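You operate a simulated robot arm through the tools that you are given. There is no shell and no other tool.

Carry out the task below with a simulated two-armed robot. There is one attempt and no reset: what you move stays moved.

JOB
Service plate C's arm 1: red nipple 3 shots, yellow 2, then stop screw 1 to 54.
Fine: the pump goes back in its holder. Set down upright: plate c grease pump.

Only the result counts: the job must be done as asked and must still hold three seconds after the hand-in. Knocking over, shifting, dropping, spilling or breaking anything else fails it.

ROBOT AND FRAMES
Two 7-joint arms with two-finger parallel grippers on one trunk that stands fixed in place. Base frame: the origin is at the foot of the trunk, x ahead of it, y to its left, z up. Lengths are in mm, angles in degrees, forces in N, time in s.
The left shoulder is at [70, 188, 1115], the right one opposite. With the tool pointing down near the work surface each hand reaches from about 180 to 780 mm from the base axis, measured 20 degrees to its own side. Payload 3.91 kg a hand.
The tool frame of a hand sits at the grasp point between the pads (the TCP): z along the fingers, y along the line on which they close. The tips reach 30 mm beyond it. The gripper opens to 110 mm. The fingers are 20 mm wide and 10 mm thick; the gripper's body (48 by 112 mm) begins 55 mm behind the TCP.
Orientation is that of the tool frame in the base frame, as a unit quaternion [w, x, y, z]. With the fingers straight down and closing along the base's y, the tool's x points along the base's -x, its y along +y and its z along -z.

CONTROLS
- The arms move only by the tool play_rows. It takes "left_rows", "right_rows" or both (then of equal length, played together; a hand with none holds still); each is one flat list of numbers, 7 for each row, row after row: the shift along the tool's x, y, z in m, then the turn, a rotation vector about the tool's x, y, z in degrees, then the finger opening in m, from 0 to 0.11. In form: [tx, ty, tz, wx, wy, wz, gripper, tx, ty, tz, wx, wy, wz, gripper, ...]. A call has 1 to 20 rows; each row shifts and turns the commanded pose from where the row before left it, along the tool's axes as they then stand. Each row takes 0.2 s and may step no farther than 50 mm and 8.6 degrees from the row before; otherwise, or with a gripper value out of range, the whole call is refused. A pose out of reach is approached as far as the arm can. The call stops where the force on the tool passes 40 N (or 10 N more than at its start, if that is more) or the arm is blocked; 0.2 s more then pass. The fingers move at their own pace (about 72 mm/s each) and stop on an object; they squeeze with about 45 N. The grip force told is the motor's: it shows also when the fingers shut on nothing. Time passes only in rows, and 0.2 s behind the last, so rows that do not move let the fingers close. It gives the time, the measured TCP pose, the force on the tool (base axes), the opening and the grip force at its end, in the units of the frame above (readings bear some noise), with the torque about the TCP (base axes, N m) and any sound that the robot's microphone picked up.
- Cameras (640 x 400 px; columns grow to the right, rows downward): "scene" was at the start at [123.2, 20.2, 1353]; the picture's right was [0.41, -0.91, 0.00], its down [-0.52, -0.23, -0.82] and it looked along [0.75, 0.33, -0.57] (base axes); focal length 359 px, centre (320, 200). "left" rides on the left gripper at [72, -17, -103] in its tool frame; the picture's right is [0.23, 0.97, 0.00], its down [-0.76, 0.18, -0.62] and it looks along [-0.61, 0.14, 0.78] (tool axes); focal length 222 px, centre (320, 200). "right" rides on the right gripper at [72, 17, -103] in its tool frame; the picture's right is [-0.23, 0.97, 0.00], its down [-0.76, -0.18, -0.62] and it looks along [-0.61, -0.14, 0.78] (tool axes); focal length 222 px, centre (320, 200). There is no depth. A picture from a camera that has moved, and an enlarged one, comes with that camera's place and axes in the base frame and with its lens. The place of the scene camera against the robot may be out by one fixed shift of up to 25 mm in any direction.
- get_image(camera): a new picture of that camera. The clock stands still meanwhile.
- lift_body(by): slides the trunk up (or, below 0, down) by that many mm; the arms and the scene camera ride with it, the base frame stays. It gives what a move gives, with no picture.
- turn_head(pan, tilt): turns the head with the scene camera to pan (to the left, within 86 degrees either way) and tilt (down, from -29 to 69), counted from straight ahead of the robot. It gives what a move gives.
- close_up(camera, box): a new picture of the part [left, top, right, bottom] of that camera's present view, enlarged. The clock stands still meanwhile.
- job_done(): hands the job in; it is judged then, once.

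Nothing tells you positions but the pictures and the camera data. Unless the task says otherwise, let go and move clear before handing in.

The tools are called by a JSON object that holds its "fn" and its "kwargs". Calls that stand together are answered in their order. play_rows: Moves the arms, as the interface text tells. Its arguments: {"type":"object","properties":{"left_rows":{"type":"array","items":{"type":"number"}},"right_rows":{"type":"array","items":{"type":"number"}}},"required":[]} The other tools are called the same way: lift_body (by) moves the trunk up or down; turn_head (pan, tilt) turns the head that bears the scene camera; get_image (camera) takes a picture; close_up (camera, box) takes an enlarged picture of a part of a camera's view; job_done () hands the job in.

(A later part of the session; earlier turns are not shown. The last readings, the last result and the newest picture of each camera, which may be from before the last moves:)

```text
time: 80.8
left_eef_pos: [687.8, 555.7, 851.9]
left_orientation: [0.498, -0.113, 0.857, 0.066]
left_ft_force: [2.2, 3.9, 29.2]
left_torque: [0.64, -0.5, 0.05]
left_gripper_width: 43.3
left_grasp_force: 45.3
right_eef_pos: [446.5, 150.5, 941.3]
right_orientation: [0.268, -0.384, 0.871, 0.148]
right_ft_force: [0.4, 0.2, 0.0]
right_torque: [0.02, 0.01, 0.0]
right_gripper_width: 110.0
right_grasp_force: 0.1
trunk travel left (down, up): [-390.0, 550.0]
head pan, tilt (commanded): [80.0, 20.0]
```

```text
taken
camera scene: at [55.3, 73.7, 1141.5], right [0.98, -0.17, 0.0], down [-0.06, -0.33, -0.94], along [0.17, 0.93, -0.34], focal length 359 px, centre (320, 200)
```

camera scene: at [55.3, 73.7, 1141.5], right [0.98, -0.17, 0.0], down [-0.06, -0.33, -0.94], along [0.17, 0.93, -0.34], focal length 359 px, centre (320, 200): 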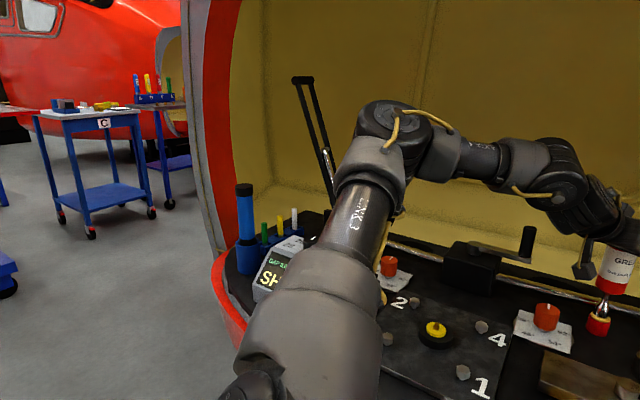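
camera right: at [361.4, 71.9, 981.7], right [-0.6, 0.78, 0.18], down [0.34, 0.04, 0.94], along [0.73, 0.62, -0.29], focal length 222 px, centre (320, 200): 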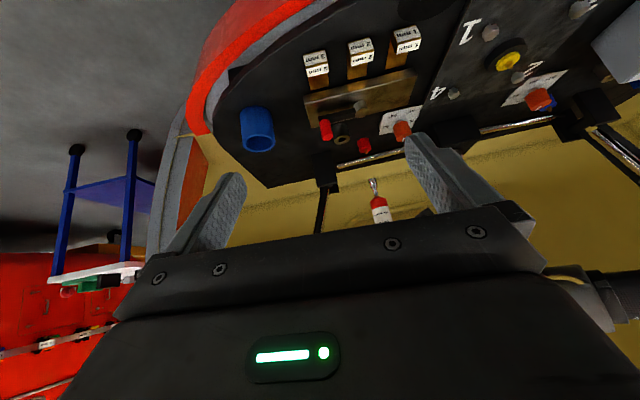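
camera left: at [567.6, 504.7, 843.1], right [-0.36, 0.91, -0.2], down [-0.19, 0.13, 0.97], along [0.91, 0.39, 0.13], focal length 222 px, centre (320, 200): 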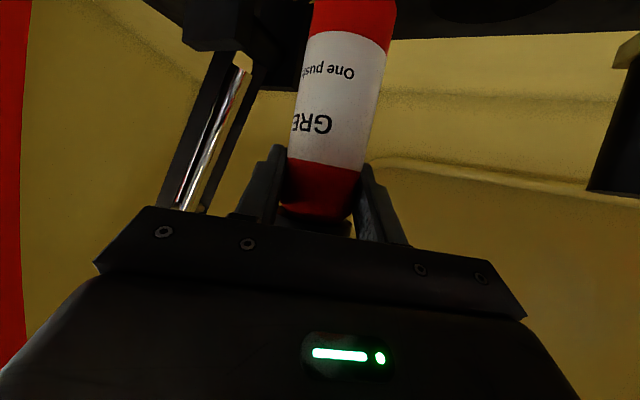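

The display now reads "SH…" — probably a shot counter. Zooming in on it.

{"fn": "close_up", "kwargs": {"camera": "scene", "box": [240, 225, 320, 300]}}

{"fn": "get_image", "kwargs": {"camera": "right"}}

```text
5.33 times, centred on (280, 262) of scene
camera zoom: at [55.3, 73.7, 1141.5], right [0.98, -0.17, 0.0], down [-0.06, -0.33, -0.94], along [0.17, 0.93, -0.34], focal length 1915 px, centre (533, -133)
```

zoom: 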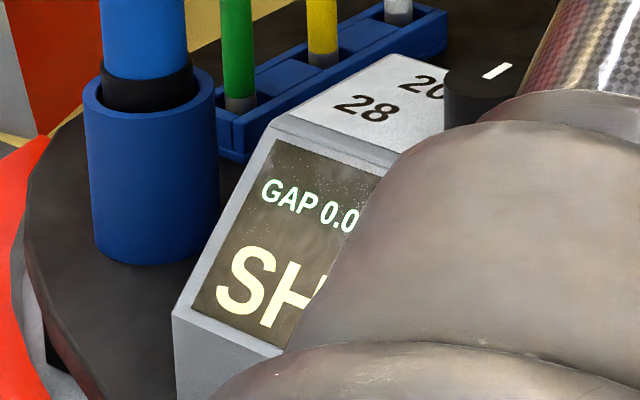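

```text
taken
camera right: at [356.1, 70.9, 984.5], right [-0.6, 0.78, 0.18], down [0.34, 0.04, 0.94], along [0.72, 0.63, -0.29], focal length 222 px, centre (320, 200)
```

right: 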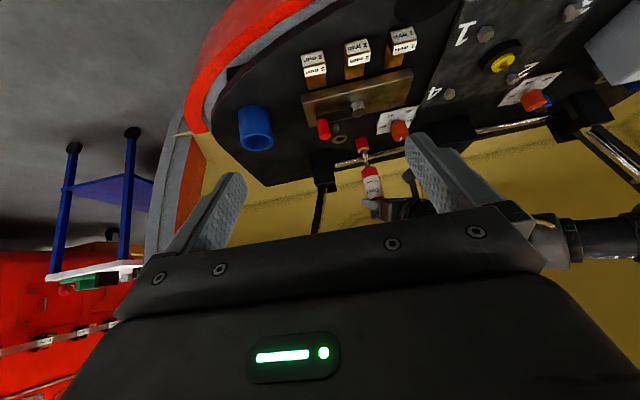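

{"fn": "turn_head", "kwargs": {"pan": 86, "tilt": -5}}

{"fn": "get_image", "kwargs": {"camera": "scene"}}

{"fn": "turn_head", "kwargs": {"pan": 86, "tilt": 60}}

{"fn": "get_image", "kwargs": {"camera": "scene"}}

```text
time: 81.7
left_eef_pos: [686.4, 555.6, 852.7]
left_orientation: [0.499, -0.112, 0.857, 0.065]
left_ft_force: [2.0, 3.2, 28.2]
left_torque: [0.42, -0.42, 0.0]
left_gripper_width: 43.2
left_grasp_force: 44.9
right_eef_pos: [446.5, 150.5, 942.2]
right_orientation: [0.269, -0.385, 0.871, 0.148]
right_ft_force: [0.2, -0.7, -0.6]
right_torque: [-0.01, 0.02, 0.02]
right_gripper_width: 110.1
right_grasp_force: 0.1
trunk travel left (down, up): [-390.0, 550.0]
head pan, tilt (commanded): [85.9, -5.0]
```

```text
taken
camera scene: at [45.2, 69.1, 1181.5], right [1.0, -0.07, 0.0], down [0.01, 0.09, -1.0], along [0.07, 0.99, 0.09], focal length 359 px, centre (320, 200)
```

scene: 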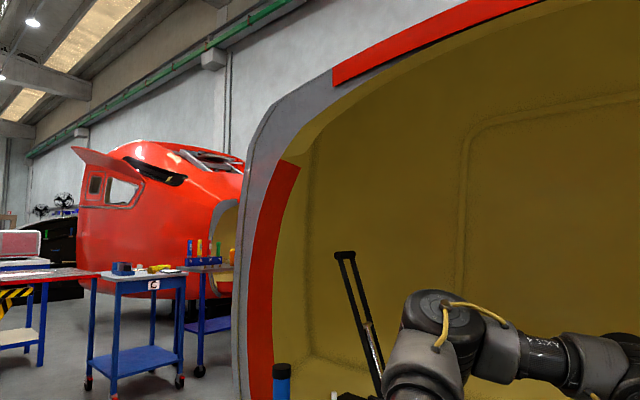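

```text
time: 83.1
left_eef_pos: [685.7, 555.5, 851.6]
left_orientation: [0.498, -0.113, 0.857, 0.066]
left_ft_force: [0.9, 1.4, 28.3]
left_torque: [0.18, -0.24, 0.01]
left_gripper_width: 43.3
left_grasp_force: 45.0
right_eef_pos: [446.1, 150.7, 942.8]
right_orientation: [0.269, -0.383, 0.871, 0.147]
right_ft_force: [0.1, -0.1, -1.1]
right_torque: [0.0, -0.02, 0.01]
right_gripper_width: 109.9
right_grasp_force: 0.1
trunk travel left (down, up): [-390.0, 550.0]
head pan, tilt (commanded): [85.9, 60.0]
```

```text
taken
camera scene: at [43.9, 48.5, 1083.4], right [1.0, -0.07, 0.0], down [-0.06, -0.86, -0.5], along [0.04, 0.5, -0.86], focal length 359 px, centre (320, 200)
```

scene: 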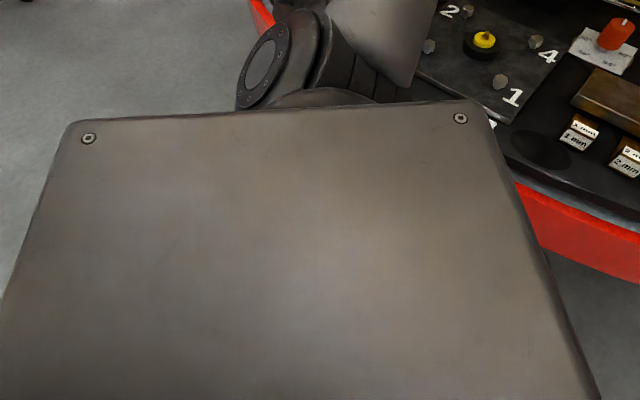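

{"fn": "turn_head", "kwargs": {"pan": 86, "tilt": 15}}

{"fn": "get_image", "kwargs": {"camera": "scene"}}

{"fn": "close_up", "kwargs": {"camera": "scene", "box": [240, 220, 360, 320]}}

```text
time: 84.2
left_eef_pos: [687.4, 555.0, 852.9]
left_orientation: [0.499, -0.113, 0.857, 0.066]
left_ft_force: [-0.2, 0.5, 27.3]
left_torque: [0.06, -0.14, -0.05]
left_gripper_width: 43.3
left_grasp_force: 45.1
right_eef_pos: [445.0, 151.5, 942.4]
right_orientation: [0.268, -0.385, 0.871, 0.147]
right_ft_force: [0.6, -0.7, -0.2]
right_torque: [-0.02, -0.02, 0.01]
right_gripper_width: 110.1
right_grasp_force: 0.1
trunk travel left (down, up): [-390.0, 550.0]
head pan, tilt (commanded): [85.9, 15.0]
```

```text
taken
camera scene: at [45.6, 74.9, 1149.6], right [1.0, -0.07, 0.0], down [-0.02, -0.26, -0.97], along [0.07, 0.96, -0.26], focal length 359 px, centre (320, 200)
```

scene: 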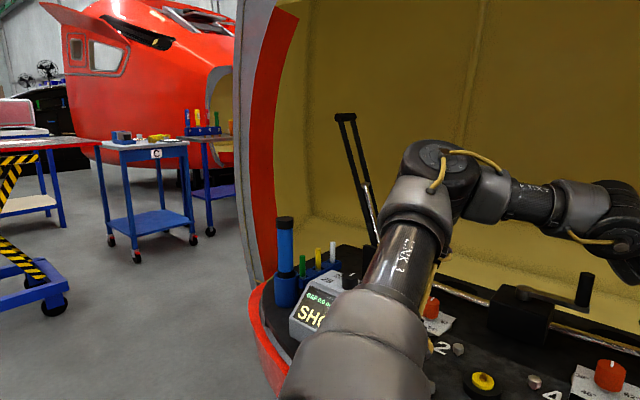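

```text
4.00 times, centred on (300, 270) of scene
camera zoom: at [45.6, 74.9, 1149.6], right [1.0, -0.07, 0.0], down [-0.02, -0.26, -0.97], along [0.07, 0.96, -0.26], focal length 1436 px, centre (400, -80)
```

zoom: 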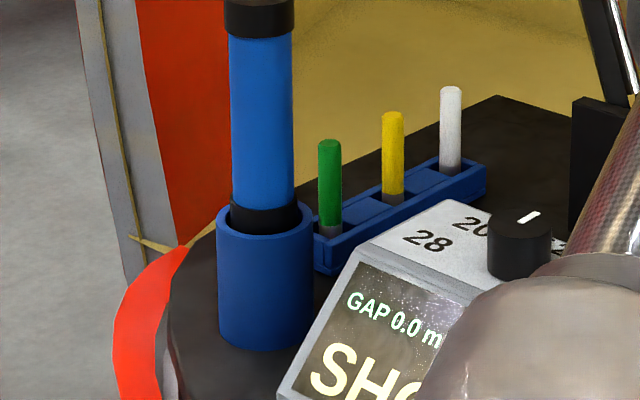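

The display shows "SHO…", digits hidden by the arm. I'll release (lift ~15 mm) and compare the grease collar with the earlier picture.

{"fn": "play_rows", "kwargs": {"left_rows": [-0.00433, 0, -0.0025, 0, 0, 0, 0.03, -0.00433, 0, -0.0025, 0, 0, 0, 0.03, -0.00433, 0, -0.0025, 0, 0, 0, 0.03, -0.0026, 0, -0.0015, 0, 0, 0, 0.03]}}

{"fn": "close_up", "kwargs": {"camera": "scene", "box": [240, 220, 360, 320]}}

{"fn": "turn_head", "kwargs": {"pan": 43, "tilt": 32}}

{"fn": "close_up", "kwargs": {"camera": "scene", "box": [310, 150, 370, 210]}}

{"fn": "close_up", "kwargs": {"camera": "right", "box": [330, 110, 410, 190]}}

```text
time: 85.2
left_eef_pos: [688.3, 557.9, 862.5]
left_orientation: [0.493, -0.114, 0.86, 0.066]
left_ft_force: [-0.9, -0.3, -3.4]
left_torque: [0.0, 0.03, -0.03]
left_gripper_width: 43.2
left_grasp_force: 44.8
right_eef_pos: [448.6, 154.3, 939.7]
right_orientation: [0.268, -0.385, 0.871, 0.147]
right_ft_force: [0.1, 0.5, -0.3]
right_torque: [-0.01, 0.0, 0.02]
right_gripper_width: 110.2
right_grasp_force: 0.0
trunk travel left (down, up): [-390.0, 550.0]
head pan, tilt (commanded): [85.9, 15.0]
```

```text
4.00 times, centred on (300, 270) of scene
camera zoom: at [49.3, 78.2, 1149.0], right [1.0, -0.07, 0.0], down [-0.02, -0.26, -0.97], along [0.07, 0.96, -0.26], focal length 1436 px, centre (400, -80)
```

zoom: 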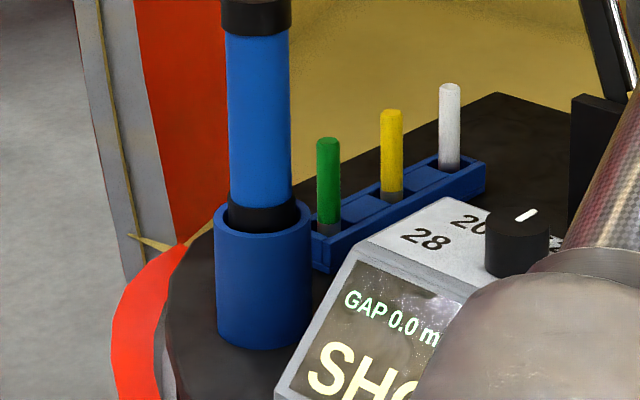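

```text
time: 86.3
left_eef_pos: [690.3, 556.9, 865.0]
left_orientation: [0.495, -0.114, 0.859, 0.066]
left_ft_force: [-0.7, -0.2, -2.8]
left_torque: [-0.03, -0.02, 0.0]
left_gripper_width: 43.3
left_grasp_force: 44.5
right_eef_pos: [448.4, 153.2, 939.7]
right_orientation: [0.266, -0.385, 0.871, 0.147]
right_ft_force: [-0.4, 0.3, 0.1]
right_torque: [0.01, -0.02, 0.01]
right_gripper_width: 110.0
right_grasp_force: 0.1
trunk travel left (down, up): [-390.0, 550.0]
head pan, tilt (commanded): [43.0, 32.0]
```

```text
6.67 times, centred on (340, 180) of scene
camera zoom: at [108.3, 46.1, 1121.8], right [0.68, -0.73, 0.0], down [-0.39, -0.36, -0.85], along [0.62, 0.58, -0.53], focal length 2393 px, centre (187, 333)
```

zoom: 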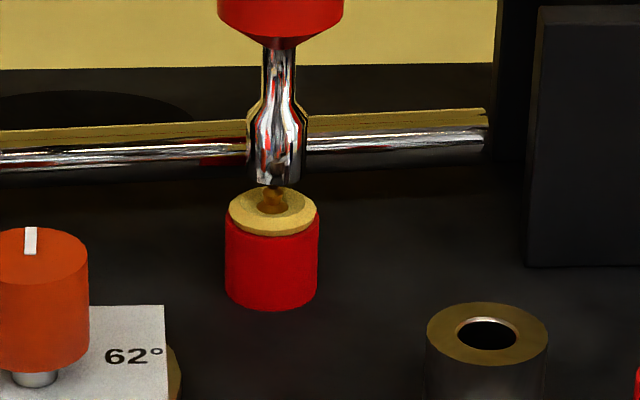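

```text
5.00 times, centred on (370, 150) of right
camera zoom: at [359.2, 73.5, 982.9], right [-0.6, 0.78, 0.18], down [0.34, 0.05, 0.94], along [0.72, 0.63, -0.29], focal length 1111 px, centre (70, 450)
```

zoom: 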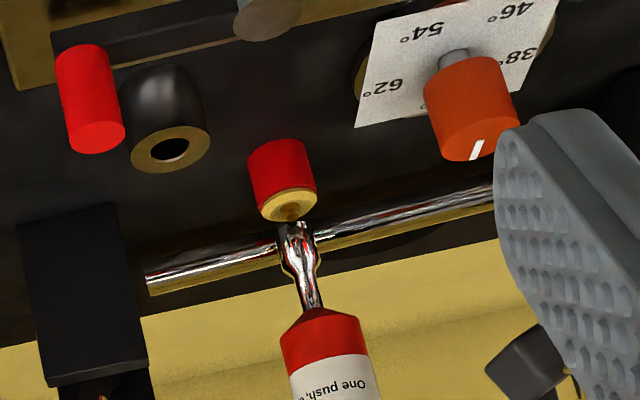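

The collar looks unchanged, so I need the display's number. I'll lift and swing the pump partway back toward the holder side, where the arm earlier left the display visible.

{"fn": "play_rows", "kwargs": {"left_rows": [-0.0303, 0, -0.0175, 0, 0, 0, 0.03, 0.00373, -0.0394, -0.00646, 6.495, 0, 3.75, 0.03, 0.00112, -0.04005, -0.00195, 6.495, 0, 3.75, 0.03, -0.0015, -0.04, 0.0026, 6.495, 0, 3.75, 0.03, -0.0041, -0.0393, 0.0071, 0, 0, 0, 0.03, -0.0041, -0.0393, 0.0071, 0, 0, 0, 0.03]}}

{"fn": "turn_head", "kwargs": {"pan": 82, "tilt": 20}}

{"fn": "get_image", "kwargs": {"camera": "scene"}}

{"fn": "close_up", "kwargs": {"camera": "scene", "box": [240, 210, 360, 310]}}

```text
time: 87.7
left_eef_pos: [702.9, 354.1, 898.0]
left_orientation: [0.5, 0.056, 0.864, -0.032]
left_ft_force: [0.7, 0.0, -2.9]
left_torque: [-0.02, 0.0, 0.05]
left_gripper_width: 43.2
left_grasp_force: 44.7
right_eef_pos: [449.3, 152.6, 939.9]
right_orientation: [0.267, -0.384, 0.871, 0.147]
right_ft_force: [-0.3, 0.7, 0.4]
right_torque: [0.01, 0.0, 0.02]
right_gripper_width: 110.1
right_grasp_force: 0.2
trunk travel left (down, up): [-390.0, 550.0]
head pan, tilt (commanded): [43.0, 32.0]
```

```text
time: 88.7
left_eef_pos: [703.2, 355.9, 896.9]
left_orientation: [0.499, 0.056, 0.864, -0.032]
left_ft_force: [0.4, 0.7, -3.8]
left_torque: [-0.02, 0.03, -0.01]
left_gripper_width: 43.2
left_grasp_force: 45.2
right_eef_pos: [449.0, 153.8, 940.1]
right_orientation: [0.267, -0.384, 0.871, 0.147]
right_ft_force: [-0.2, -0.1, -0.4]
right_torque: [0.02, 0.05, 0.0]
right_gripper_width: 109.9
right_grasp_force: 0.0
trunk travel left (down, up): [-390.0, 550.0]
head pan, tilt (commanded): [82.0, 20.0]
```

```text
taken
camera scene: at [55.9, 77.0, 1141.0], right [0.99, -0.14, 0.0], down [-0.05, -0.34, -0.94], along [0.13, 0.93, -0.34], focal length 359 px, centre (320, 200)
```

scene: 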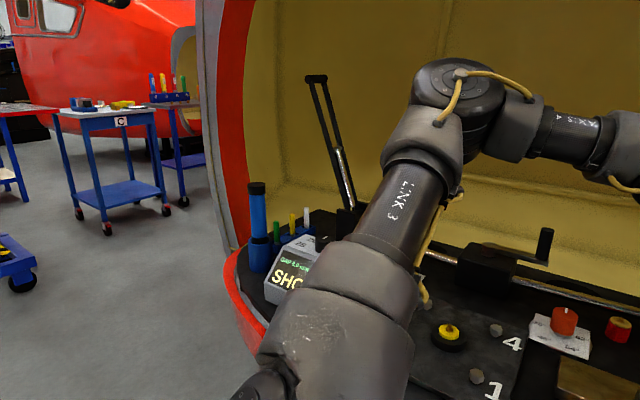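

```text
4.00 times, centred on (300, 260) of scene
camera zoom: at [55.9, 77.0, 1141.0], right [0.99, -0.14, 0.0], down [-0.05, -0.34, -0.94], along [0.13, 0.93, -0.34], focal length 1436 px, centre (400, -40)
```

zoom: 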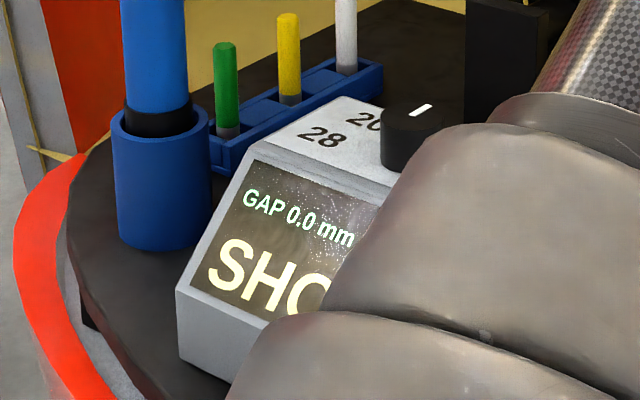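

{"fn": "play_rows", "kwargs": {"left_rows": [-0.0225, -0.035, -0.008, 0, 0, 0, 0.03, -0.0225, -0.035, -0.008, 0, 0, 0, 0.03, -0.0225, -0.035, -0.008, 0, 0, 0, 0.03]}}

{"fn": "get_image", "kwargs": {"camera": "scene"}}

{"fn": "close_up", "kwargs": {"camera": "scene", "box": [240, 210, 360, 310]}}

```text
time: 89.5
left_eef_pos: [699.8, 251.0, 968.6]
left_orientation: [0.498, 0.057, 0.865, -0.033]
left_ft_force: [0.6, 0.1, -2.8]
left_torque: [0.03, 0.02, -0.02]
left_gripper_width: 43.5
left_grasp_force: 45.3
right_eef_pos: [449.8, 153.1, 940.4]
right_orientation: [0.266, -0.384, 0.872, 0.147]
right_ft_force: [-0.2, 0.5, -1.2]
right_torque: [-0.01, 0.02, 0.02]
right_gripper_width: 110.1
right_grasp_force: 0.1
trunk travel left (down, up): [-390.0, 550.0]
head pan, tilt (commanded): [82.0, 20.0]
```

```text
taken
camera scene: at [56.4, 76.2, 1141.0], right [0.99, -0.14, 0.0], down [-0.05, -0.34, -0.94], along [0.13, 0.93, -0.34], focal length 359 px, centre (320, 200)
```

scene: 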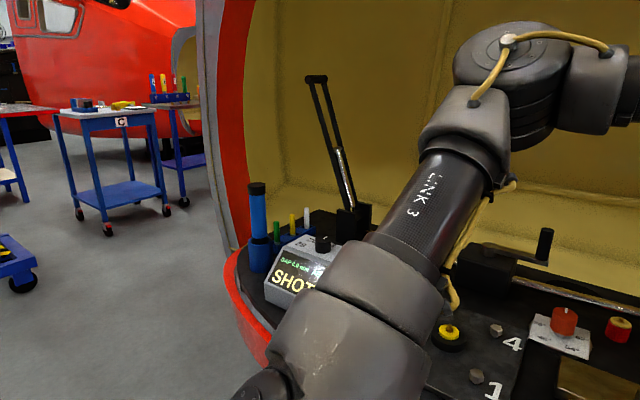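

```text
4.00 times, centred on (300, 260) of scene
camera zoom: at [56.4, 76.2, 1141.0], right [0.99, -0.14, 0.0], down [-0.05, -0.34, -0.94], along [0.13, 0.93, -0.34], focal length 1436 px, centre (400, -40)
```

zoom: 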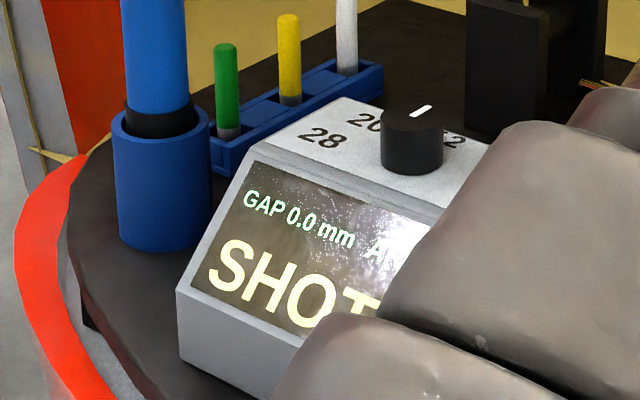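

{"fn": "turn_head", "kwargs": {"pan": 86, "tilt": 5}}

{"fn": "close_up", "kwargs": {"camera": "scene", "box": [240, 250, 360, 350]}}

{"fn": "play_rows", "kwargs": {"left_rows": [-0.0173, -0.03, -0.01, 0, 0, 0, 0.03, -0.0173, -0.03, -0.01, 0, 0, 0, 0.03]}}

{"fn": "close_up", "kwargs": {"camera": "scene", "box": [240, 250, 360, 350]}}

```text
time: 90.3
left_eef_pos: [700.6, 251.1, 969.0]
left_orientation: [0.498, 0.056, 0.865, -0.033]
left_ft_force: [0.5, 0.5, -3.8]
left_torque: [-0.02, 0.05, 0.0]
left_gripper_width: 43.3
left_grasp_force: 44.8
right_eef_pos: [449.7, 153.0, 939.6]
right_orientation: [0.266, -0.385, 0.872, 0.147]
right_ft_force: [0.2, 0.6, -0.7]
right_torque: [0.0, -0.01, 0.06]
right_gripper_width: 109.9
right_grasp_force: 0.0
trunk travel left (down, up): [-390.0, 550.0]
head pan, tilt (commanded): [85.9, 5.0]
```

```text
4.00 times, centred on (300, 300) of scene
camera zoom: at [49.4, 76.1, 1165.3], right [1.0, -0.07, 0.0], down [-0.01, -0.09, -1.0], along [0.07, 0.99, -0.09], focal length 1436 px, centre (400, -200)
```

zoom: 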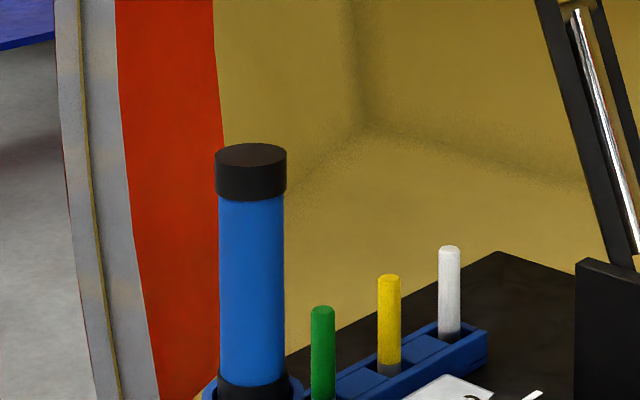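

```text
time: 90.9
left_eef_pos: [696.4, 221.1, 990.7]
left_orientation: [0.498, 0.057, 0.864, -0.033]
left_ft_force: [0.0, -0.1, -2.3]
left_torque: [-0.01, 0.07, -0.03]
left_gripper_width: 43.1
left_grasp_force: 44.7
left hand out of reach, approached as far as the arm can: row 2
right_eef_pos: [447.9, 154.3, 941.3]
right_orientation: [0.267, -0.385, 0.872, 0.146]
right_ft_force: [-0.4, 0.1, 0.2]
right_torque: [-0.01, -0.01, 0.0]
right_gripper_width: 109.8
right_grasp_force: 0.1
trunk travel left (down, up): [-390.0, 550.0]
head pan, tilt (commanded): [85.9, 5.0]
```

```text
4.00 times, centred on (300, 300) of scene
camera zoom: at [47.6, 76.4, 1165.5], right [1.0, -0.07, 0.0], down [-0.01, -0.09, -1.0], along [0.07, 0.99, -0.09], focal length 1436 px, centre (400, -200)
```

zoom: 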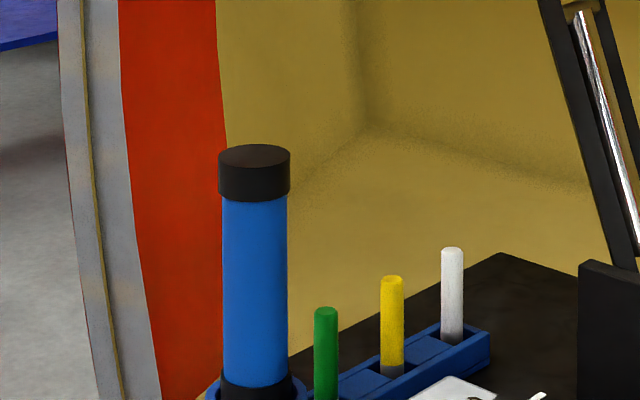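

{"fn": "turn_head", "kwargs": {"pan": 86, "tilt": 18}}

{"fn": "close_up", "kwargs": {"camera": "scene", "box": [260, 220, 380, 320]}}

```text
time: 91.7
left_eef_pos: [696.1, 218.9, 987.9]
left_orientation: [0.499, 0.057, 0.864, -0.033]
left_ft_force: [0.3, 0.4, -3.3]
left_torque: [-0.02, 0.04, 0.0]
left_gripper_width: 43.2
left_grasp_force: 45.4
right_eef_pos: [448.9, 152.5, 940.3]
right_orientation: [0.266, -0.384, 0.872, 0.146]
right_ft_force: [0.2, 0.1, 0.4]
right_torque: [-0.01, -0.01, 0.01]
right_gripper_width: 110.0
right_grasp_force: 0.0
trunk travel left (down, up): [-390.0, 550.0]
head pan, tilt (commanded): [85.9, 18.0]
```

```text
4.00 times, centred on (320, 270) of scene
camera zoom: at [49.5, 77.7, 1144.3], right [1.0, -0.07, 0.0], down [-0.02, -0.31, -0.95], along [0.07, 0.95, -0.31], focal length 1436 px, centre (320, -80)
```

zoom: 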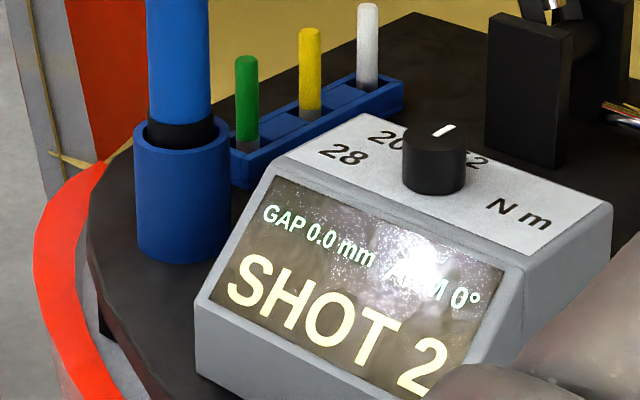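

The display reads "SHOT 2" — two shots so far, one per push, so I need exactly one more on red. Returning to above the red nipple.

{"fn": "play_rows", "kwargs": {"left_rows": [0.00756, 0.03719, -0.0021, -6.495, 0, -3.75, 0.03, 0.00511, 0.0376, 0.00214, -6.495, 0, -3.75, 0.03, 0.00265, 0.03737, 0.0064, -6.495, 0, -3.75, 0.03, 0.00023, 0.0365, 0.01059, 0, 0, 0, 0.03, 0.00023, 0.0365, 0.01059, 0, 0, 0, 0.03, 0.00023, 0.0365, 0.01059, 0, 0, 0, 0.03, 0.00023, 0.0365, 0.01059, 0, 0, 0, 0.03, 0.00023, 0.0365, 0.01059, 0, 0, 0, 0.03, 0.00023, 0.0365, 0.01059, 0, 0, 0, 0.03, 0, 0, 0, 0, 0, 0, 0.03]}}

{"fn": "turn_head", "kwargs": {"pan": 43, "tilt": 32}}

{"fn": "close_up", "kwargs": {"camera": "scene", "box": [300, 120, 380, 210]}}

{"fn": "close_up", "kwargs": {"camera": "right", "box": [330, 120, 410, 200]}}

```text
time: 93.8
left_eef_pos: [694.5, 559.0, 938.6]
left_orientation: [0.495, -0.113, 0.859, 0.066]
left_ft_force: [-0.5, -0.2, -2.8]
left_torque: [0.0, 0.02, 0.01]
left_gripper_width: 43.2
left_grasp_force: 44.5
right_eef_pos: [448.6, 152.8, 941.0]
right_orientation: [0.267, -0.384, 0.871, 0.147]
right_ft_force: [0.5, 0.1, -0.8]
right_torque: [-0.04, 0.0, -0.01]
right_gripper_width: 110.0
right_grasp_force: 0.0
trunk travel left (down, up): [-390.0, 550.0]
head pan, tilt (commanded): [85.9, 18.0]
```

```text
time: 95.0
left_eef_pos: [693.2, 559.1, 938.1]
left_orientation: [0.496, -0.113, 0.858, 0.065]
left_ft_force: [-0.8, 0.7, -3.8]
left_torque: [-0.04, 0.0, -0.01]
left_gripper_width: 43.3
left_grasp_force: 44.8
right_eef_pos: [448.9, 153.2, 941.0]
right_orientation: [0.266, -0.385, 0.872, 0.147]
right_ft_force: [0.4, 0.0, -0.2]
right_torque: [-0.02, -0.02, -0.02]
right_gripper_width: 109.9
right_grasp_force: 0.1
trunk travel left (down, up): [-390.0, 550.0]
head pan, tilt (commanded): [43.0, 32.0]
```

```text
4.44 times, centred on (340, 165) of scene
camera zoom: at [108.3, 46.1, 1121.8], right [0.68, -0.73, 0.0], down [-0.39, -0.36, -0.85], along [0.62, 0.58, -0.53], focal length 1596 px, centre (231, 356)
```

zoom: 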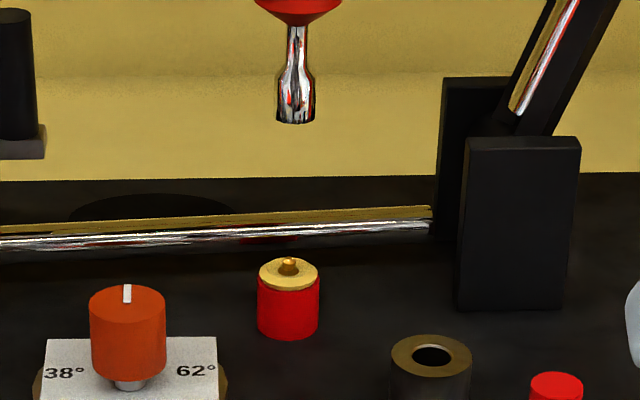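

```text
5.00 times, centred on (370, 160) of right
camera zoom: at [359.2, 73.6, 982.9], right [-0.6, 0.78, 0.18], down [0.34, 0.05, 0.94], along [0.72, 0.63, -0.29], focal length 1111 px, centre (70, 400)
```

zoom: 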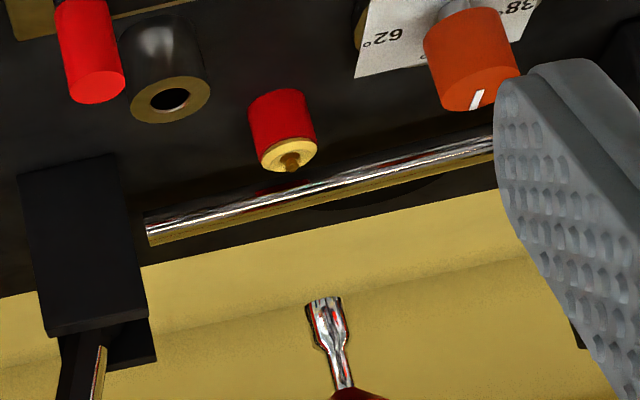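

{"fn": "play_rows", "kwargs": {"left_rows": [0.02135, -0.00017, 0.01036, 0, 0, 0, 0.03, 0.02135, -0.00017, 0.01036, 0, 0, 0, 0.03, 0.02135, -0.00017, 0.01036, 0, 0, 0, 0.03, 0, 0, 0, 0, 0, 0, 0.03]}}

{"fn": "close_up", "kwargs": {"camera": "scene", "box": [310, 150, 370, 210]}}

{"fn": "close_up", "kwargs": {"camera": "right", "box": [330, 110, 410, 190]}}

```text
time: 96.0
left_eef_pos: [687.9, 556.8, 868.8]
left_orientation: [0.495, -0.113, 0.859, 0.065]
left_ft_force: [-0.5, -1.0, -3.5]
left_torque: [-0.01, 0.05, -0.03]
left_gripper_width: 43.3
left_grasp_force: 45.5
right_eef_pos: [448.5, 153.9, 940.3]
right_orientation: [0.267, -0.385, 0.871, 0.147]
right_ft_force: [-0.8, -0.9, -0.7]
right_torque: [0.02, 0.02, -0.01]
right_gripper_width: 110.3
right_grasp_force: 0.0
trunk travel left (down, up): [-390.0, 550.0]
head pan, tilt (commanded): [43.0, 32.0]
```

```text
6.67 times, centred on (340, 180) of scene
camera zoom: at [108.0, 45.6, 1121.9], right [0.68, -0.73, 0.0], down [-0.39, -0.36, -0.85], along [0.62, 0.58, -0.53], focal length 2393 px, centre (187, 333)
```

zoom: 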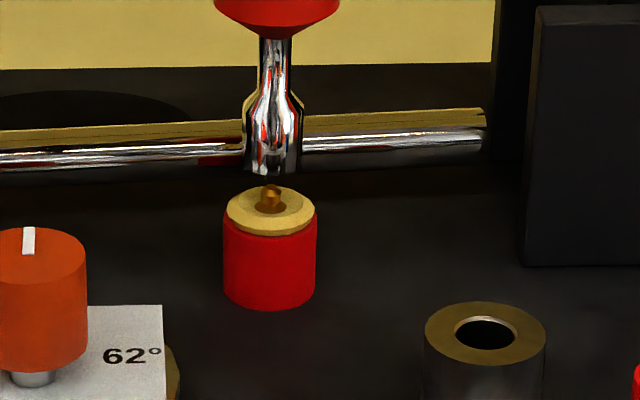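

```text
5.00 times, centred on (370, 150) of right
camera zoom: at [359.0, 73.2, 983.0], right [-0.6, 0.78, 0.18], down [0.34, 0.05, 0.94], along [0.72, 0.63, -0.29], focal length 1111 px, centre (70, 450)
```

zoom: 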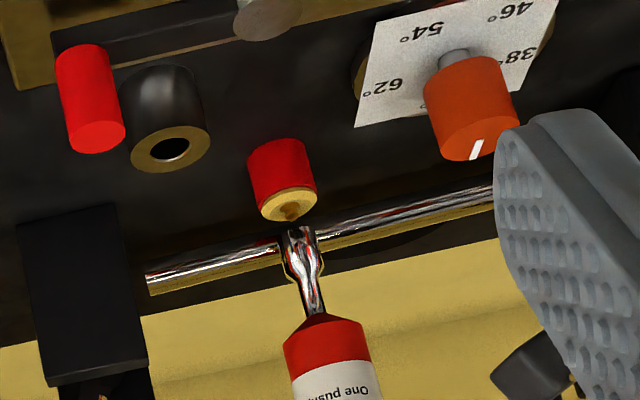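

Aligned in both views. Pressing for shot three: first seat the nozzle.

{"fn": "play_rows", "kwargs": {"left_rows": [0.00433, 0, 0.0025, 0, 0, 0, 0.03, 0.00433, 0, 0.0025, 0, 0, 0, 0.03, 0.00433, 0, 0.0025, 0, 0, 0, 0.03, 0.0026, 0, 0.0015, 0, 0, 0, 0.03, 0, 0, 0, 0, 0, 0, 0.03, 0, 0, 0, 0, 0, 0, 0.03]}}

{"fn": "close_up", "kwargs": {"camera": "scene", "box": [310, 150, 370, 210]}}

```text
time: 97.3
left_eef_pos: [688.3, 554.7, 857.7]
left_orientation: [0.499, -0.113, 0.857, 0.066]
left_ft_force: [-4.3, 3.7, 22.3]
left_torque: [0.57, 0.65, -0.02]
left_gripper_width: 43.0
left_grasp_force: 45.0
right_eef_pos: [446.6, 152.4, 942.1]
right_orientation: [0.268, -0.385, 0.871, 0.147]
right_ft_force: [0.4, 0.3, 0.5]
right_torque: [0.0, 0.0, 0.01]
right_gripper_width: 110.1
right_grasp_force: 0.2
trunk travel left (down, up): [-390.0, 550.0]
head pan, tilt (commanded): [43.0, 32.0]
```

```text
6.67 times, centred on (340, 180) of scene
camera zoom: at [104.7, 43.8, 1122.5], right [0.68, -0.73, 0.0], down [-0.39, -0.36, -0.85], along [0.62, 0.58, -0.53], focal length 2393 px, centre (187, 333)
```

zoom: 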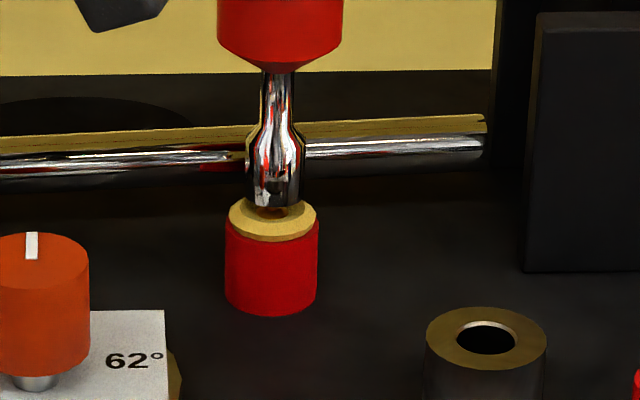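

{"fn": "play_rows", "kwargs": {"left_rows": [0, 0, 0, 0, 0, 0, 0.03, 0, 0, 0, 0, 0, 0, 0.03, 0, 0, 0, 0, 0, 0, 0.03, 0, 0, 0, 0, 0, 0, 0.03, 0, 0, 0, 0, 0, 0, 0.03]}}

{"fn": "close_up", "kwargs": {"camera": "scene", "box": [310, 150, 370, 210]}}

```text
time: 98.5
left_eef_pos: [688.7, 554.9, 851.3]
left_orientation: [0.494, -0.113, 0.86, 0.064]
left_ft_force: [-3.9, -6.6, -1.1]
left_torque: [-1.02, 0.62, 0.02]
left_gripper_width: 43.3
left_grasp_force: 45.2
right_eef_pos: [448.6, 153.0, 940.7]
right_orientation: [0.266, -0.384, 0.872, 0.147]
right_ft_force: [-0.8, -0.2, 0.1]
right_torque: [-0.03, -0.02, 0.0]
right_gripper_width: 109.8
right_grasp_force: 0.0
trunk travel left (down, up): [-390.0, 550.0]
head pan, tilt (commanded): [43.0, 32.0]
```

```text
6.67 times, centred on (340, 180) of scene
camera zoom: at [107.7, 45.0, 1121.8], right [0.68, -0.73, 0.0], down [-0.39, -0.36, -0.85], along [0.62, 0.58, -0.53], focal length 2393 px, centre (187, 333)
```

zoom: 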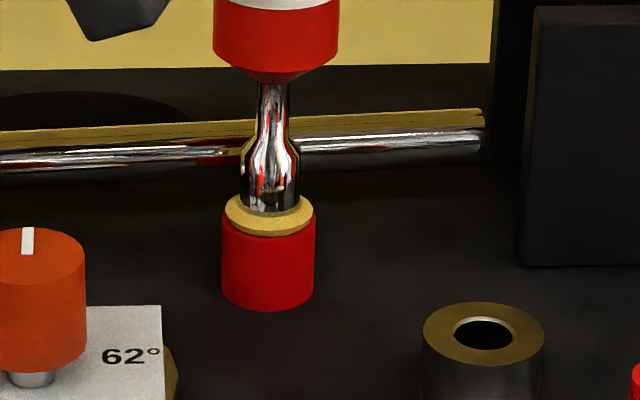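

It's seated but with almost no force now. To avoid over-counting, I'll lift off and go check the counter before deciding on another push.

{"fn": "play_rows", "kwargs": {"left_rows": [-0.0208, 0, -0.012, 0, 0, 0, 0.03, -0.0208, 0, -0.012, 0, 0, 0, 0.03, 0.00373, -0.0394, -0.00646, 6.495, 0, 3.75, 0.03, 0.00112, -0.04005, -0.00195, 6.495, 0, 3.75, 0.03, -0.0015, -0.04, 0.0026, 6.495, 0, 3.75, 0.03, -0.0041, -0.0393, 0.0071, 0, 0, 0, 0.03, -0.0041, -0.0393, 0.0071, 0, 0, 0, 0.03, -0.0225, -0.035, -0.008, 0, 0, 0, 0.03, -0.0225, -0.035, -0.008, 0, 0, 0, 0.03, -0.0225, -0.035, -0.008, 0, 0, 0, 0.03, -0.0173, -0.03, -0.01, 0, 0, 0, 0.03]}}

{"fn": "turn_head", "kwargs": {"pan": 86, "tilt": 18}}

{"fn": "close_up", "kwargs": {"camera": "scene", "box": [260, 220, 380, 320]}}

```text
time: 101.0
left_eef_pos: [700.7, 224.9, 993.4]
left_orientation: [0.497, 0.056, 0.866, -0.032]
left_ft_force: [-0.2, 0.1, -4.7]
left_torque: [0.01, -0.01, 0.0]
left_gripper_width: 43.0
left_grasp_force: 45.1
right_eef_pos: [450.4, 152.9, 939.9]
right_orientation: [0.266, -0.384, 0.872, 0.147]
right_ft_force: [0.3, 0.4, 0.0]
right_torque: [0.0, 0.07, 0.04]
right_gripper_width: 109.9
right_grasp_force: 0.1
trunk travel left (down, up): [-390.0, 550.0]
head pan, tilt (commanded): [43.0, 32.0]
```

```text
time: 102.0
left_eef_pos: [697.4, 223.8, 994.5]
left_orientation: [0.498, 0.057, 0.864, -0.033]
left_ft_force: [-0.2, 0.9, -3.7]
left_torque: [0.0, 0.02, 0.01]
left_gripper_width: 43.1
left_grasp_force: 44.7
right_eef_pos: [448.7, 155.1, 939.4]
right_orientation: [0.266, -0.384, 0.872, 0.147]
right_ft_force: [-1.3, -0.5, -0.3]
right_torque: [0.01, 0.01, 0.03]
right_gripper_width: 109.9
right_grasp_force: 0.1
trunk travel left (down, up): [-390.0, 550.0]
head pan, tilt (commanded): [85.9, 18.0]
```

```text
4.00 times, centred on (320, 270) of scene
camera zoom: at [49.4, 77.6, 1144.3], right [1.0, -0.07, 0.0], down [-0.02, -0.31, -0.95], along [0.07, 0.95, -0.31], focal length 1436 px, centre (320, -80)
```

zoom: 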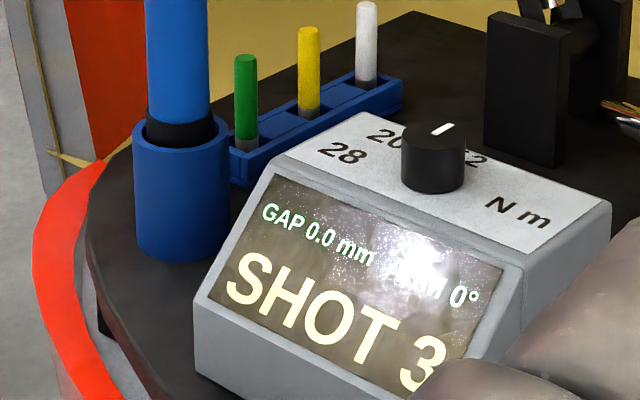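

SHOT 3 — red is complete; each seating counts as one shot. Now moving to the yellow nipple, yawing to about +30° along the way.

{"fn": "play_rows", "kwargs": {"left_rows": [0.0212, 0.028, -0.02695, -6.495, 0, -3.75, 0.03, 0.01924, 0.0322, -0.02353, -6.495, 0, -3.75, 0.03, 0.017, 0.03584, -0.01967, -6.495, 0, -3.75, 0.03, 0.01456, 0.03887, -0.01543, -6.495, 0, -3.75, 0.03, 0.01194, 0.04123, -0.01089, -6.495, 0, -3.75, 0.03, 0.00918, 0.04289, -0.00611, 0, 0, 0, 0.03]}}

{"fn": "turn_head", "kwargs": {"pan": 60, "tilt": 35}}

{"fn": "get_image", "kwargs": {"camera": "scene"}}

```text
time: 103.5
left_eef_pos: [562.6, 465.9, 990.8]
left_orientation: [0.483, -0.226, 0.836, 0.129]
left_ft_force: [-0.8, 0.7, -3.1]
left_torque: [-0.02, 0.06, 0.01]
left_gripper_width: 43.2
left_grasp_force: 44.8
left hand out of reach, approached as far as the arm can: row 4, 5
right_eef_pos: [447.5, 155.2, 941.8]
right_orientation: [0.268, -0.384, 0.871, 0.145]
right_ft_force: [-1.4, -0.5, 0.3]
right_torque: [-0.02, 0.01, -0.04]
right_gripper_width: 109.9
right_grasp_force: 0.1
trunk travel left (down, up): [-390.0, 550.0]
head pan, tilt (commanded): [85.9, 18.0]
```

```text
time: 104.3
left_eef_pos: [564.4, 464.1, 992.1]
left_orientation: [0.483, -0.225, 0.836, 0.129]
left_ft_force: [0.6, 0.5, -3.0]
left_torque: [0.01, 0.04, -0.01]
left_gripper_width: 43.3
left_grasp_force: 45.0
right_eef_pos: [449.9, 153.0, 939.4]
right_orientation: [0.267, -0.384, 0.872, 0.146]
right_ft_force: [0.1, 0.4, 0.5]
right_torque: [-0.01, 0.0, 0.0]
right_gripper_width: 109.9
right_grasp_force: 0.1
trunk travel left (down, up): [-390.0, 550.0]
head pan, tilt (commanded): [60.0, 35.0]
```

```text
taken
camera scene: at [86.6, 61.2, 1117.2], right [0.87, -0.5, 0.0], down [-0.29, -0.5, -0.82], along [0.41, 0.71, -0.57], focal length 359 px, centre (320, 200)
```

scene: 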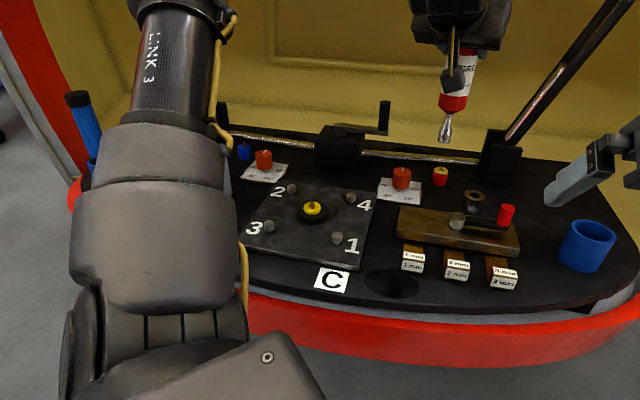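

Two rows were limited but the pose recovered with the right orientation at (563, 465, 991). Continuing toward the yellow nipple in a few steps and watching for limits.

{"fn": "play_rows", "kwargs": {"left_rows": [0.0206, 0.0383, 0.004, 0, 0, 0, 0.03, 0.0206, 0.0383, 0.004, 0, 0, 0, 0.03]}}

```text
time: 105.0
left_eef_pos: [515.0, 526.8, 951.2]
left_orientation: [0.483, -0.224, 0.837, 0.128]
left_ft_force: [0.2, 0.6, -4.8]
left_torque: [-0.01, 0.0, -0.03]
left_gripper_width: 43.4
left_grasp_force: 44.6
right_eef_pos: [447.7, 153.7, 940.1]
right_orientation: [0.266, -0.384, 0.872, 0.146]
right_ft_force: [-1.0, 0.3, 0.4]
right_torque: [0.03, -0.03, 0.0]
right_gripper_width: 110.0
right_grasp_force: 0.1
trunk travel left (down, up): [-390.0, 550.0]
head pan, tilt (commanded): [60.0, 35.0]
```

{"fn": "play_rows", "kwargs": {"left_rows": [0.01965, 0.0297, -0.0185, 0, 0, 0, 0.03, 0.01965, 0.0297, -0.0185, 0, 0, 0, 0.03]}}

{"fn": "play_rows", "kwargs": {"left_rows": [0.01965, 0.0297, -0.0185, 0, 0, 0, 0.03, 0.01965, 0.0297, -0.0185, 0, 0, 0, 0.03]}}

{"fn": "get_image", "kwargs": {"camera": "scene"}}

{"fn": "get_image", "kwargs": {"camera": "right"}}

```text
time: 105.5
left_eef_pos: [437.0, 549.5, 936.6]
left_orientation: [0.483, -0.224, 0.837, 0.128]
left_ft_force: [-0.9, 0.1, -3.5]
left_torque: [0.0, 0.0, -0.01]
left_gripper_width: 43.1
left_grasp_force: 45.1
right_eef_pos: [447.8, 154.6, 941.6]
right_orientation: [0.267, -0.385, 0.871, 0.146]
right_ft_force: [0.0, 0.1, -0.4]
right_torque: [0.0, -0.04, 0.01]
right_gripper_width: 110.0
right_grasp_force: 0.0
trunk travel left (down, up): [-390.0, 550.0]
head pan, tilt (commanded): [60.0, 35.0]
```

```text
time: 106.2
left_eef_pos: [362.4, 573.9, 918.4]
left_orientation: [0.482, -0.224, 0.837, 0.129]
left_ft_force: [-0.4, 0.5, -3.6]
left_torque: [-0.02, 0.04, 0.01]
left_gripper_width: 42.8
left_grasp_force: 44.6
right_eef_pos: [447.5, 153.8, 941.3]
right_orientation: [0.268, -0.384, 0.871, 0.146]
right_ft_force: [-0.4, -0.3, 0.2]
right_torque: [0.03, -0.01, 0.0]
right_gripper_width: 110.0
right_grasp_force: 0.1
trunk travel left (down, up): [-390.0, 550.0]
head pan, tilt (commanded): [60.0, 35.0]
```

```text
taken
camera scene: at [85.5, 61.0, 1117.3], right [0.87, -0.5, 0.0], down [-0.29, -0.5, -0.82], along [0.41, 0.71, -0.57], focal length 359 px, centre (320, 200)
```

scene: 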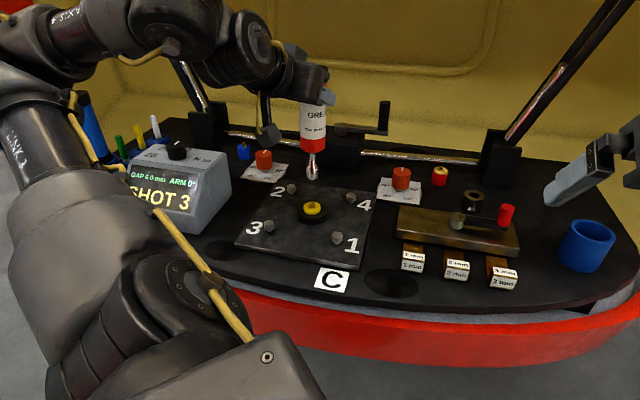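

```text
taken
camera right: at [358.1, 73.4, 983.4], right [-0.6, 0.78, 0.18], down [0.34, 0.05, 0.94], along [0.72, 0.63, -0.29], focal length 222 px, centre (320, 200)
```

right: 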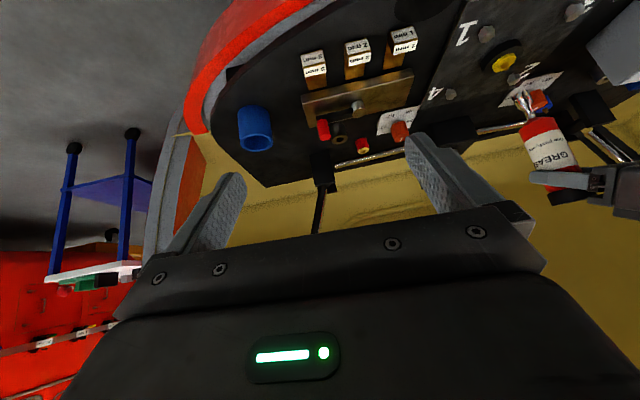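

Excellent: the hand is above the yellow nipple and the display ("SHOT 3") is now visible too. Zooming in on both views for alignment.

{"fn": "close_up", "kwargs": {"camera": "scene", "box": [270, 130, 360, 230]}}

{"fn": "close_up", "kwargs": {"camera": "right", "box": [470, 30, 570, 140]}}

```text
4.00 times, centred on (315, 180) of scene
camera zoom: at [85.5, 61.0, 1117.3], right [0.87, -0.5, 0.0], down [-0.29, -0.5, -0.82], along [0.41, 0.71, -0.57], focal length 1436 px, centre (340, 280)
```

zoom: 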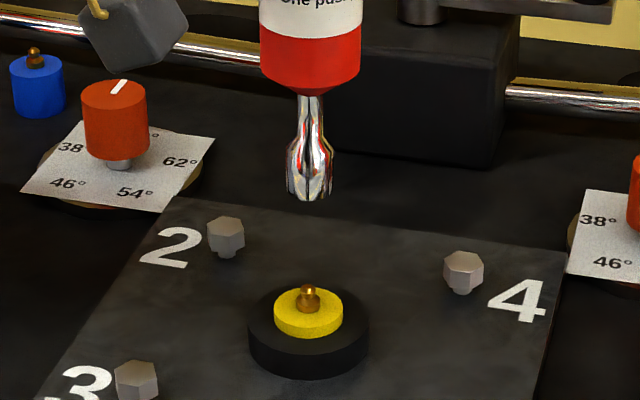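

```text
3.64 times, centred on (520, 85) of right
camera zoom: at [358.1, 73.4, 983.4], right [-0.6, 0.78, 0.18], down [0.34, 0.05, 0.94], along [0.72, 0.63, -0.29], focal length 808 px, centre (-407, 618)
```

zoom: 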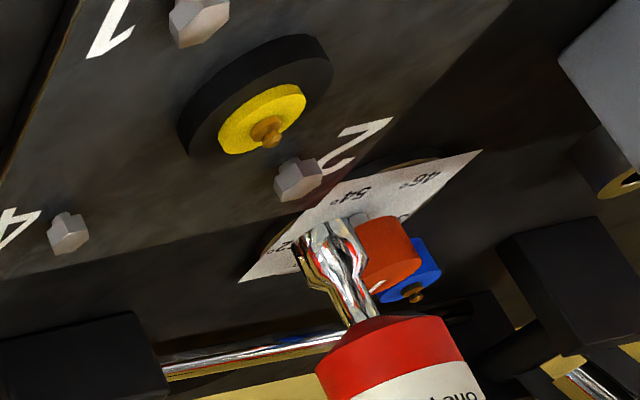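

Offset of nipple from nozzle is about (+1, +6) mm with ~57 mm of height. Correcting and descending 45 mm, then checking again.

{"fn": "play_rows", "kwargs": {"left_rows": [0.01853, 0.0022, 0.0129, 0, 0, 0, 0.03, 0.01853, 0.0022, 0.0129, 0, 0, 0, 0.03, 0, 0, 0, 0, 0, 0, 0.03]}}

{"fn": "close_up", "kwargs": {"camera": "scene", "box": [280, 160, 350, 240]}}

{"fn": "close_up", "kwargs": {"camera": "right", "box": [470, 30, 550, 110]}}

```text
time: 107.0
left_eef_pos: [366.5, 582.3, 874.7]
left_orientation: [0.483, -0.225, 0.837, 0.129]
left_ft_force: [-1.0, -0.1, -3.9]
left_torque: [-0.03, 0.02, 0.0]
left_gripper_width: 43.2
left_grasp_force: 44.8
right_eef_pos: [449.6, 152.8, 939.7]
right_orientation: [0.267, -0.384, 0.872, 0.146]
right_ft_force: [0.5, -0.1, -0.1]
right_torque: [0.0, 0.01, 0.02]
right_gripper_width: 110.1
right_grasp_force: 0.0
trunk travel left (down, up): [-390.0, 550.0]
head pan, tilt (commanded): [60.0, 35.0]
```

```text
5.00 times, centred on (315, 200) of scene
camera zoom: at [86.5, 61.1, 1117.2], right [0.87, -0.5, 0.0], down [-0.29, -0.5, -0.82], along [0.41, 0.71, -0.57], focal length 1795 px, centre (345, 200)
```

zoom: 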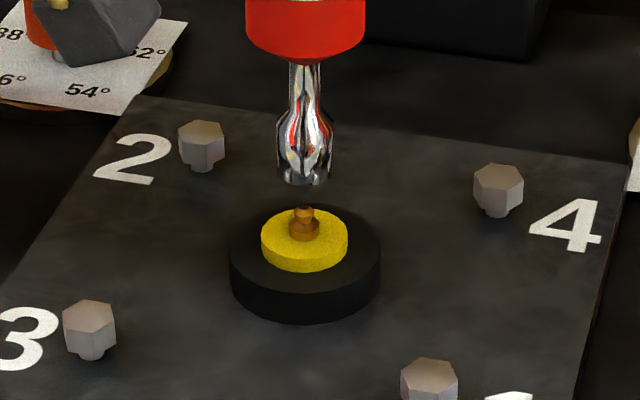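

```text
5.00 times, centred on (510, 70) of right
camera zoom: at [358.9, 73.5, 983.0], right [-0.6, 0.78, 0.18], down [0.34, 0.05, 0.94], along [0.72, 0.63, -0.29], focal length 1111 px, centre (-630, 850)
```

zoom: 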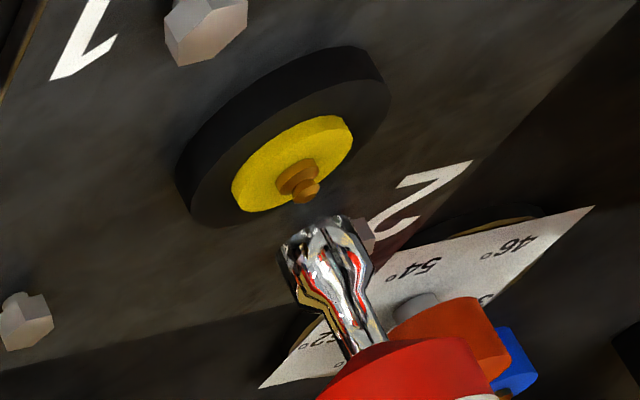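

{"fn": "play_rows", "kwargs": {"left_rows": [0.00767, -0.00235, -0.00128, 0, 0, 0, 0.03, 0, 0, 0, 0, 0, 0, 0.03]}}

{"fn": "close_up", "kwargs": {"camera": "scene", "box": [280, 160, 350, 240]}}

{"fn": "close_up", "kwargs": {"camera": "right", "box": [470, 30, 550, 110]}}

```text
time: 107.5
left_eef_pos: [363.3, 578.6, 868.5]
left_orientation: [0.483, -0.225, 0.836, 0.13]
left_ft_force: [-0.6, 0.6, -3.1]
left_torque: [-0.01, 0.03, -0.01]
left_gripper_width: 43.1
left_grasp_force: 44.8
right_eef_pos: [447.8, 154.3, 939.6]
right_orientation: [0.266, -0.385, 0.872, 0.146]
right_ft_force: [0.7, 0.2, 0.3]
right_torque: [0.0, 0.01, -0.03]
right_gripper_width: 110.1
right_grasp_force: 0.1
trunk travel left (down, up): [-390.0, 550.0]
head pan, tilt (commanded): [60.0, 35.0]
```

```text
5.00 times, centred on (315, 200) of scene
camera zoom: at [86.8, 61.6, 1117.1], right [0.87, -0.5, 0.0], down [-0.29, -0.5, -0.82], along [0.41, 0.71, -0.57], focal length 1795 px, centre (345, 200)
```

zoom: 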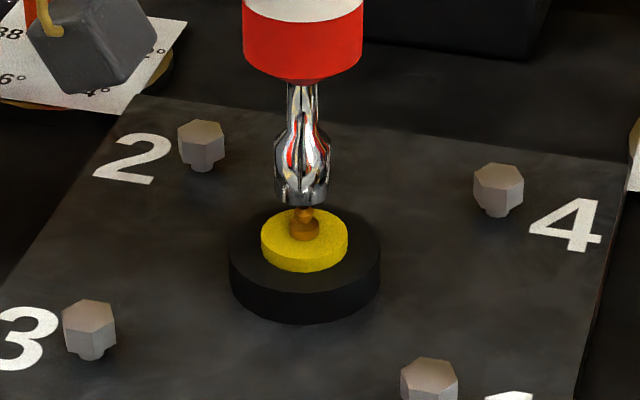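

```text
5.00 times, centred on (510, 70) of right
camera zoom: at [359.1, 73.9, 982.9], right [-0.6, 0.78, 0.18], down [0.34, 0.05, 0.94], along [0.72, 0.63, -0.29], focal length 1111 px, centre (-630, 850)
```

zoom: 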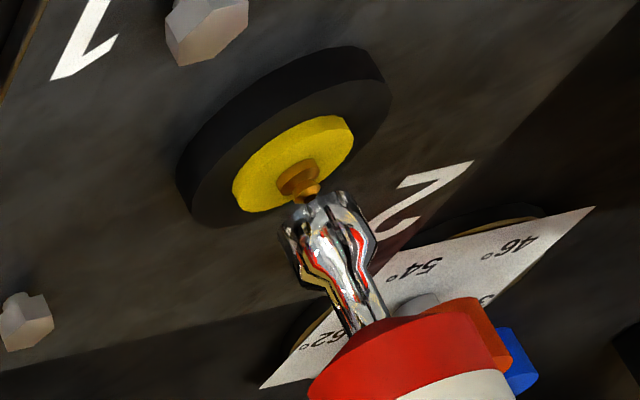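

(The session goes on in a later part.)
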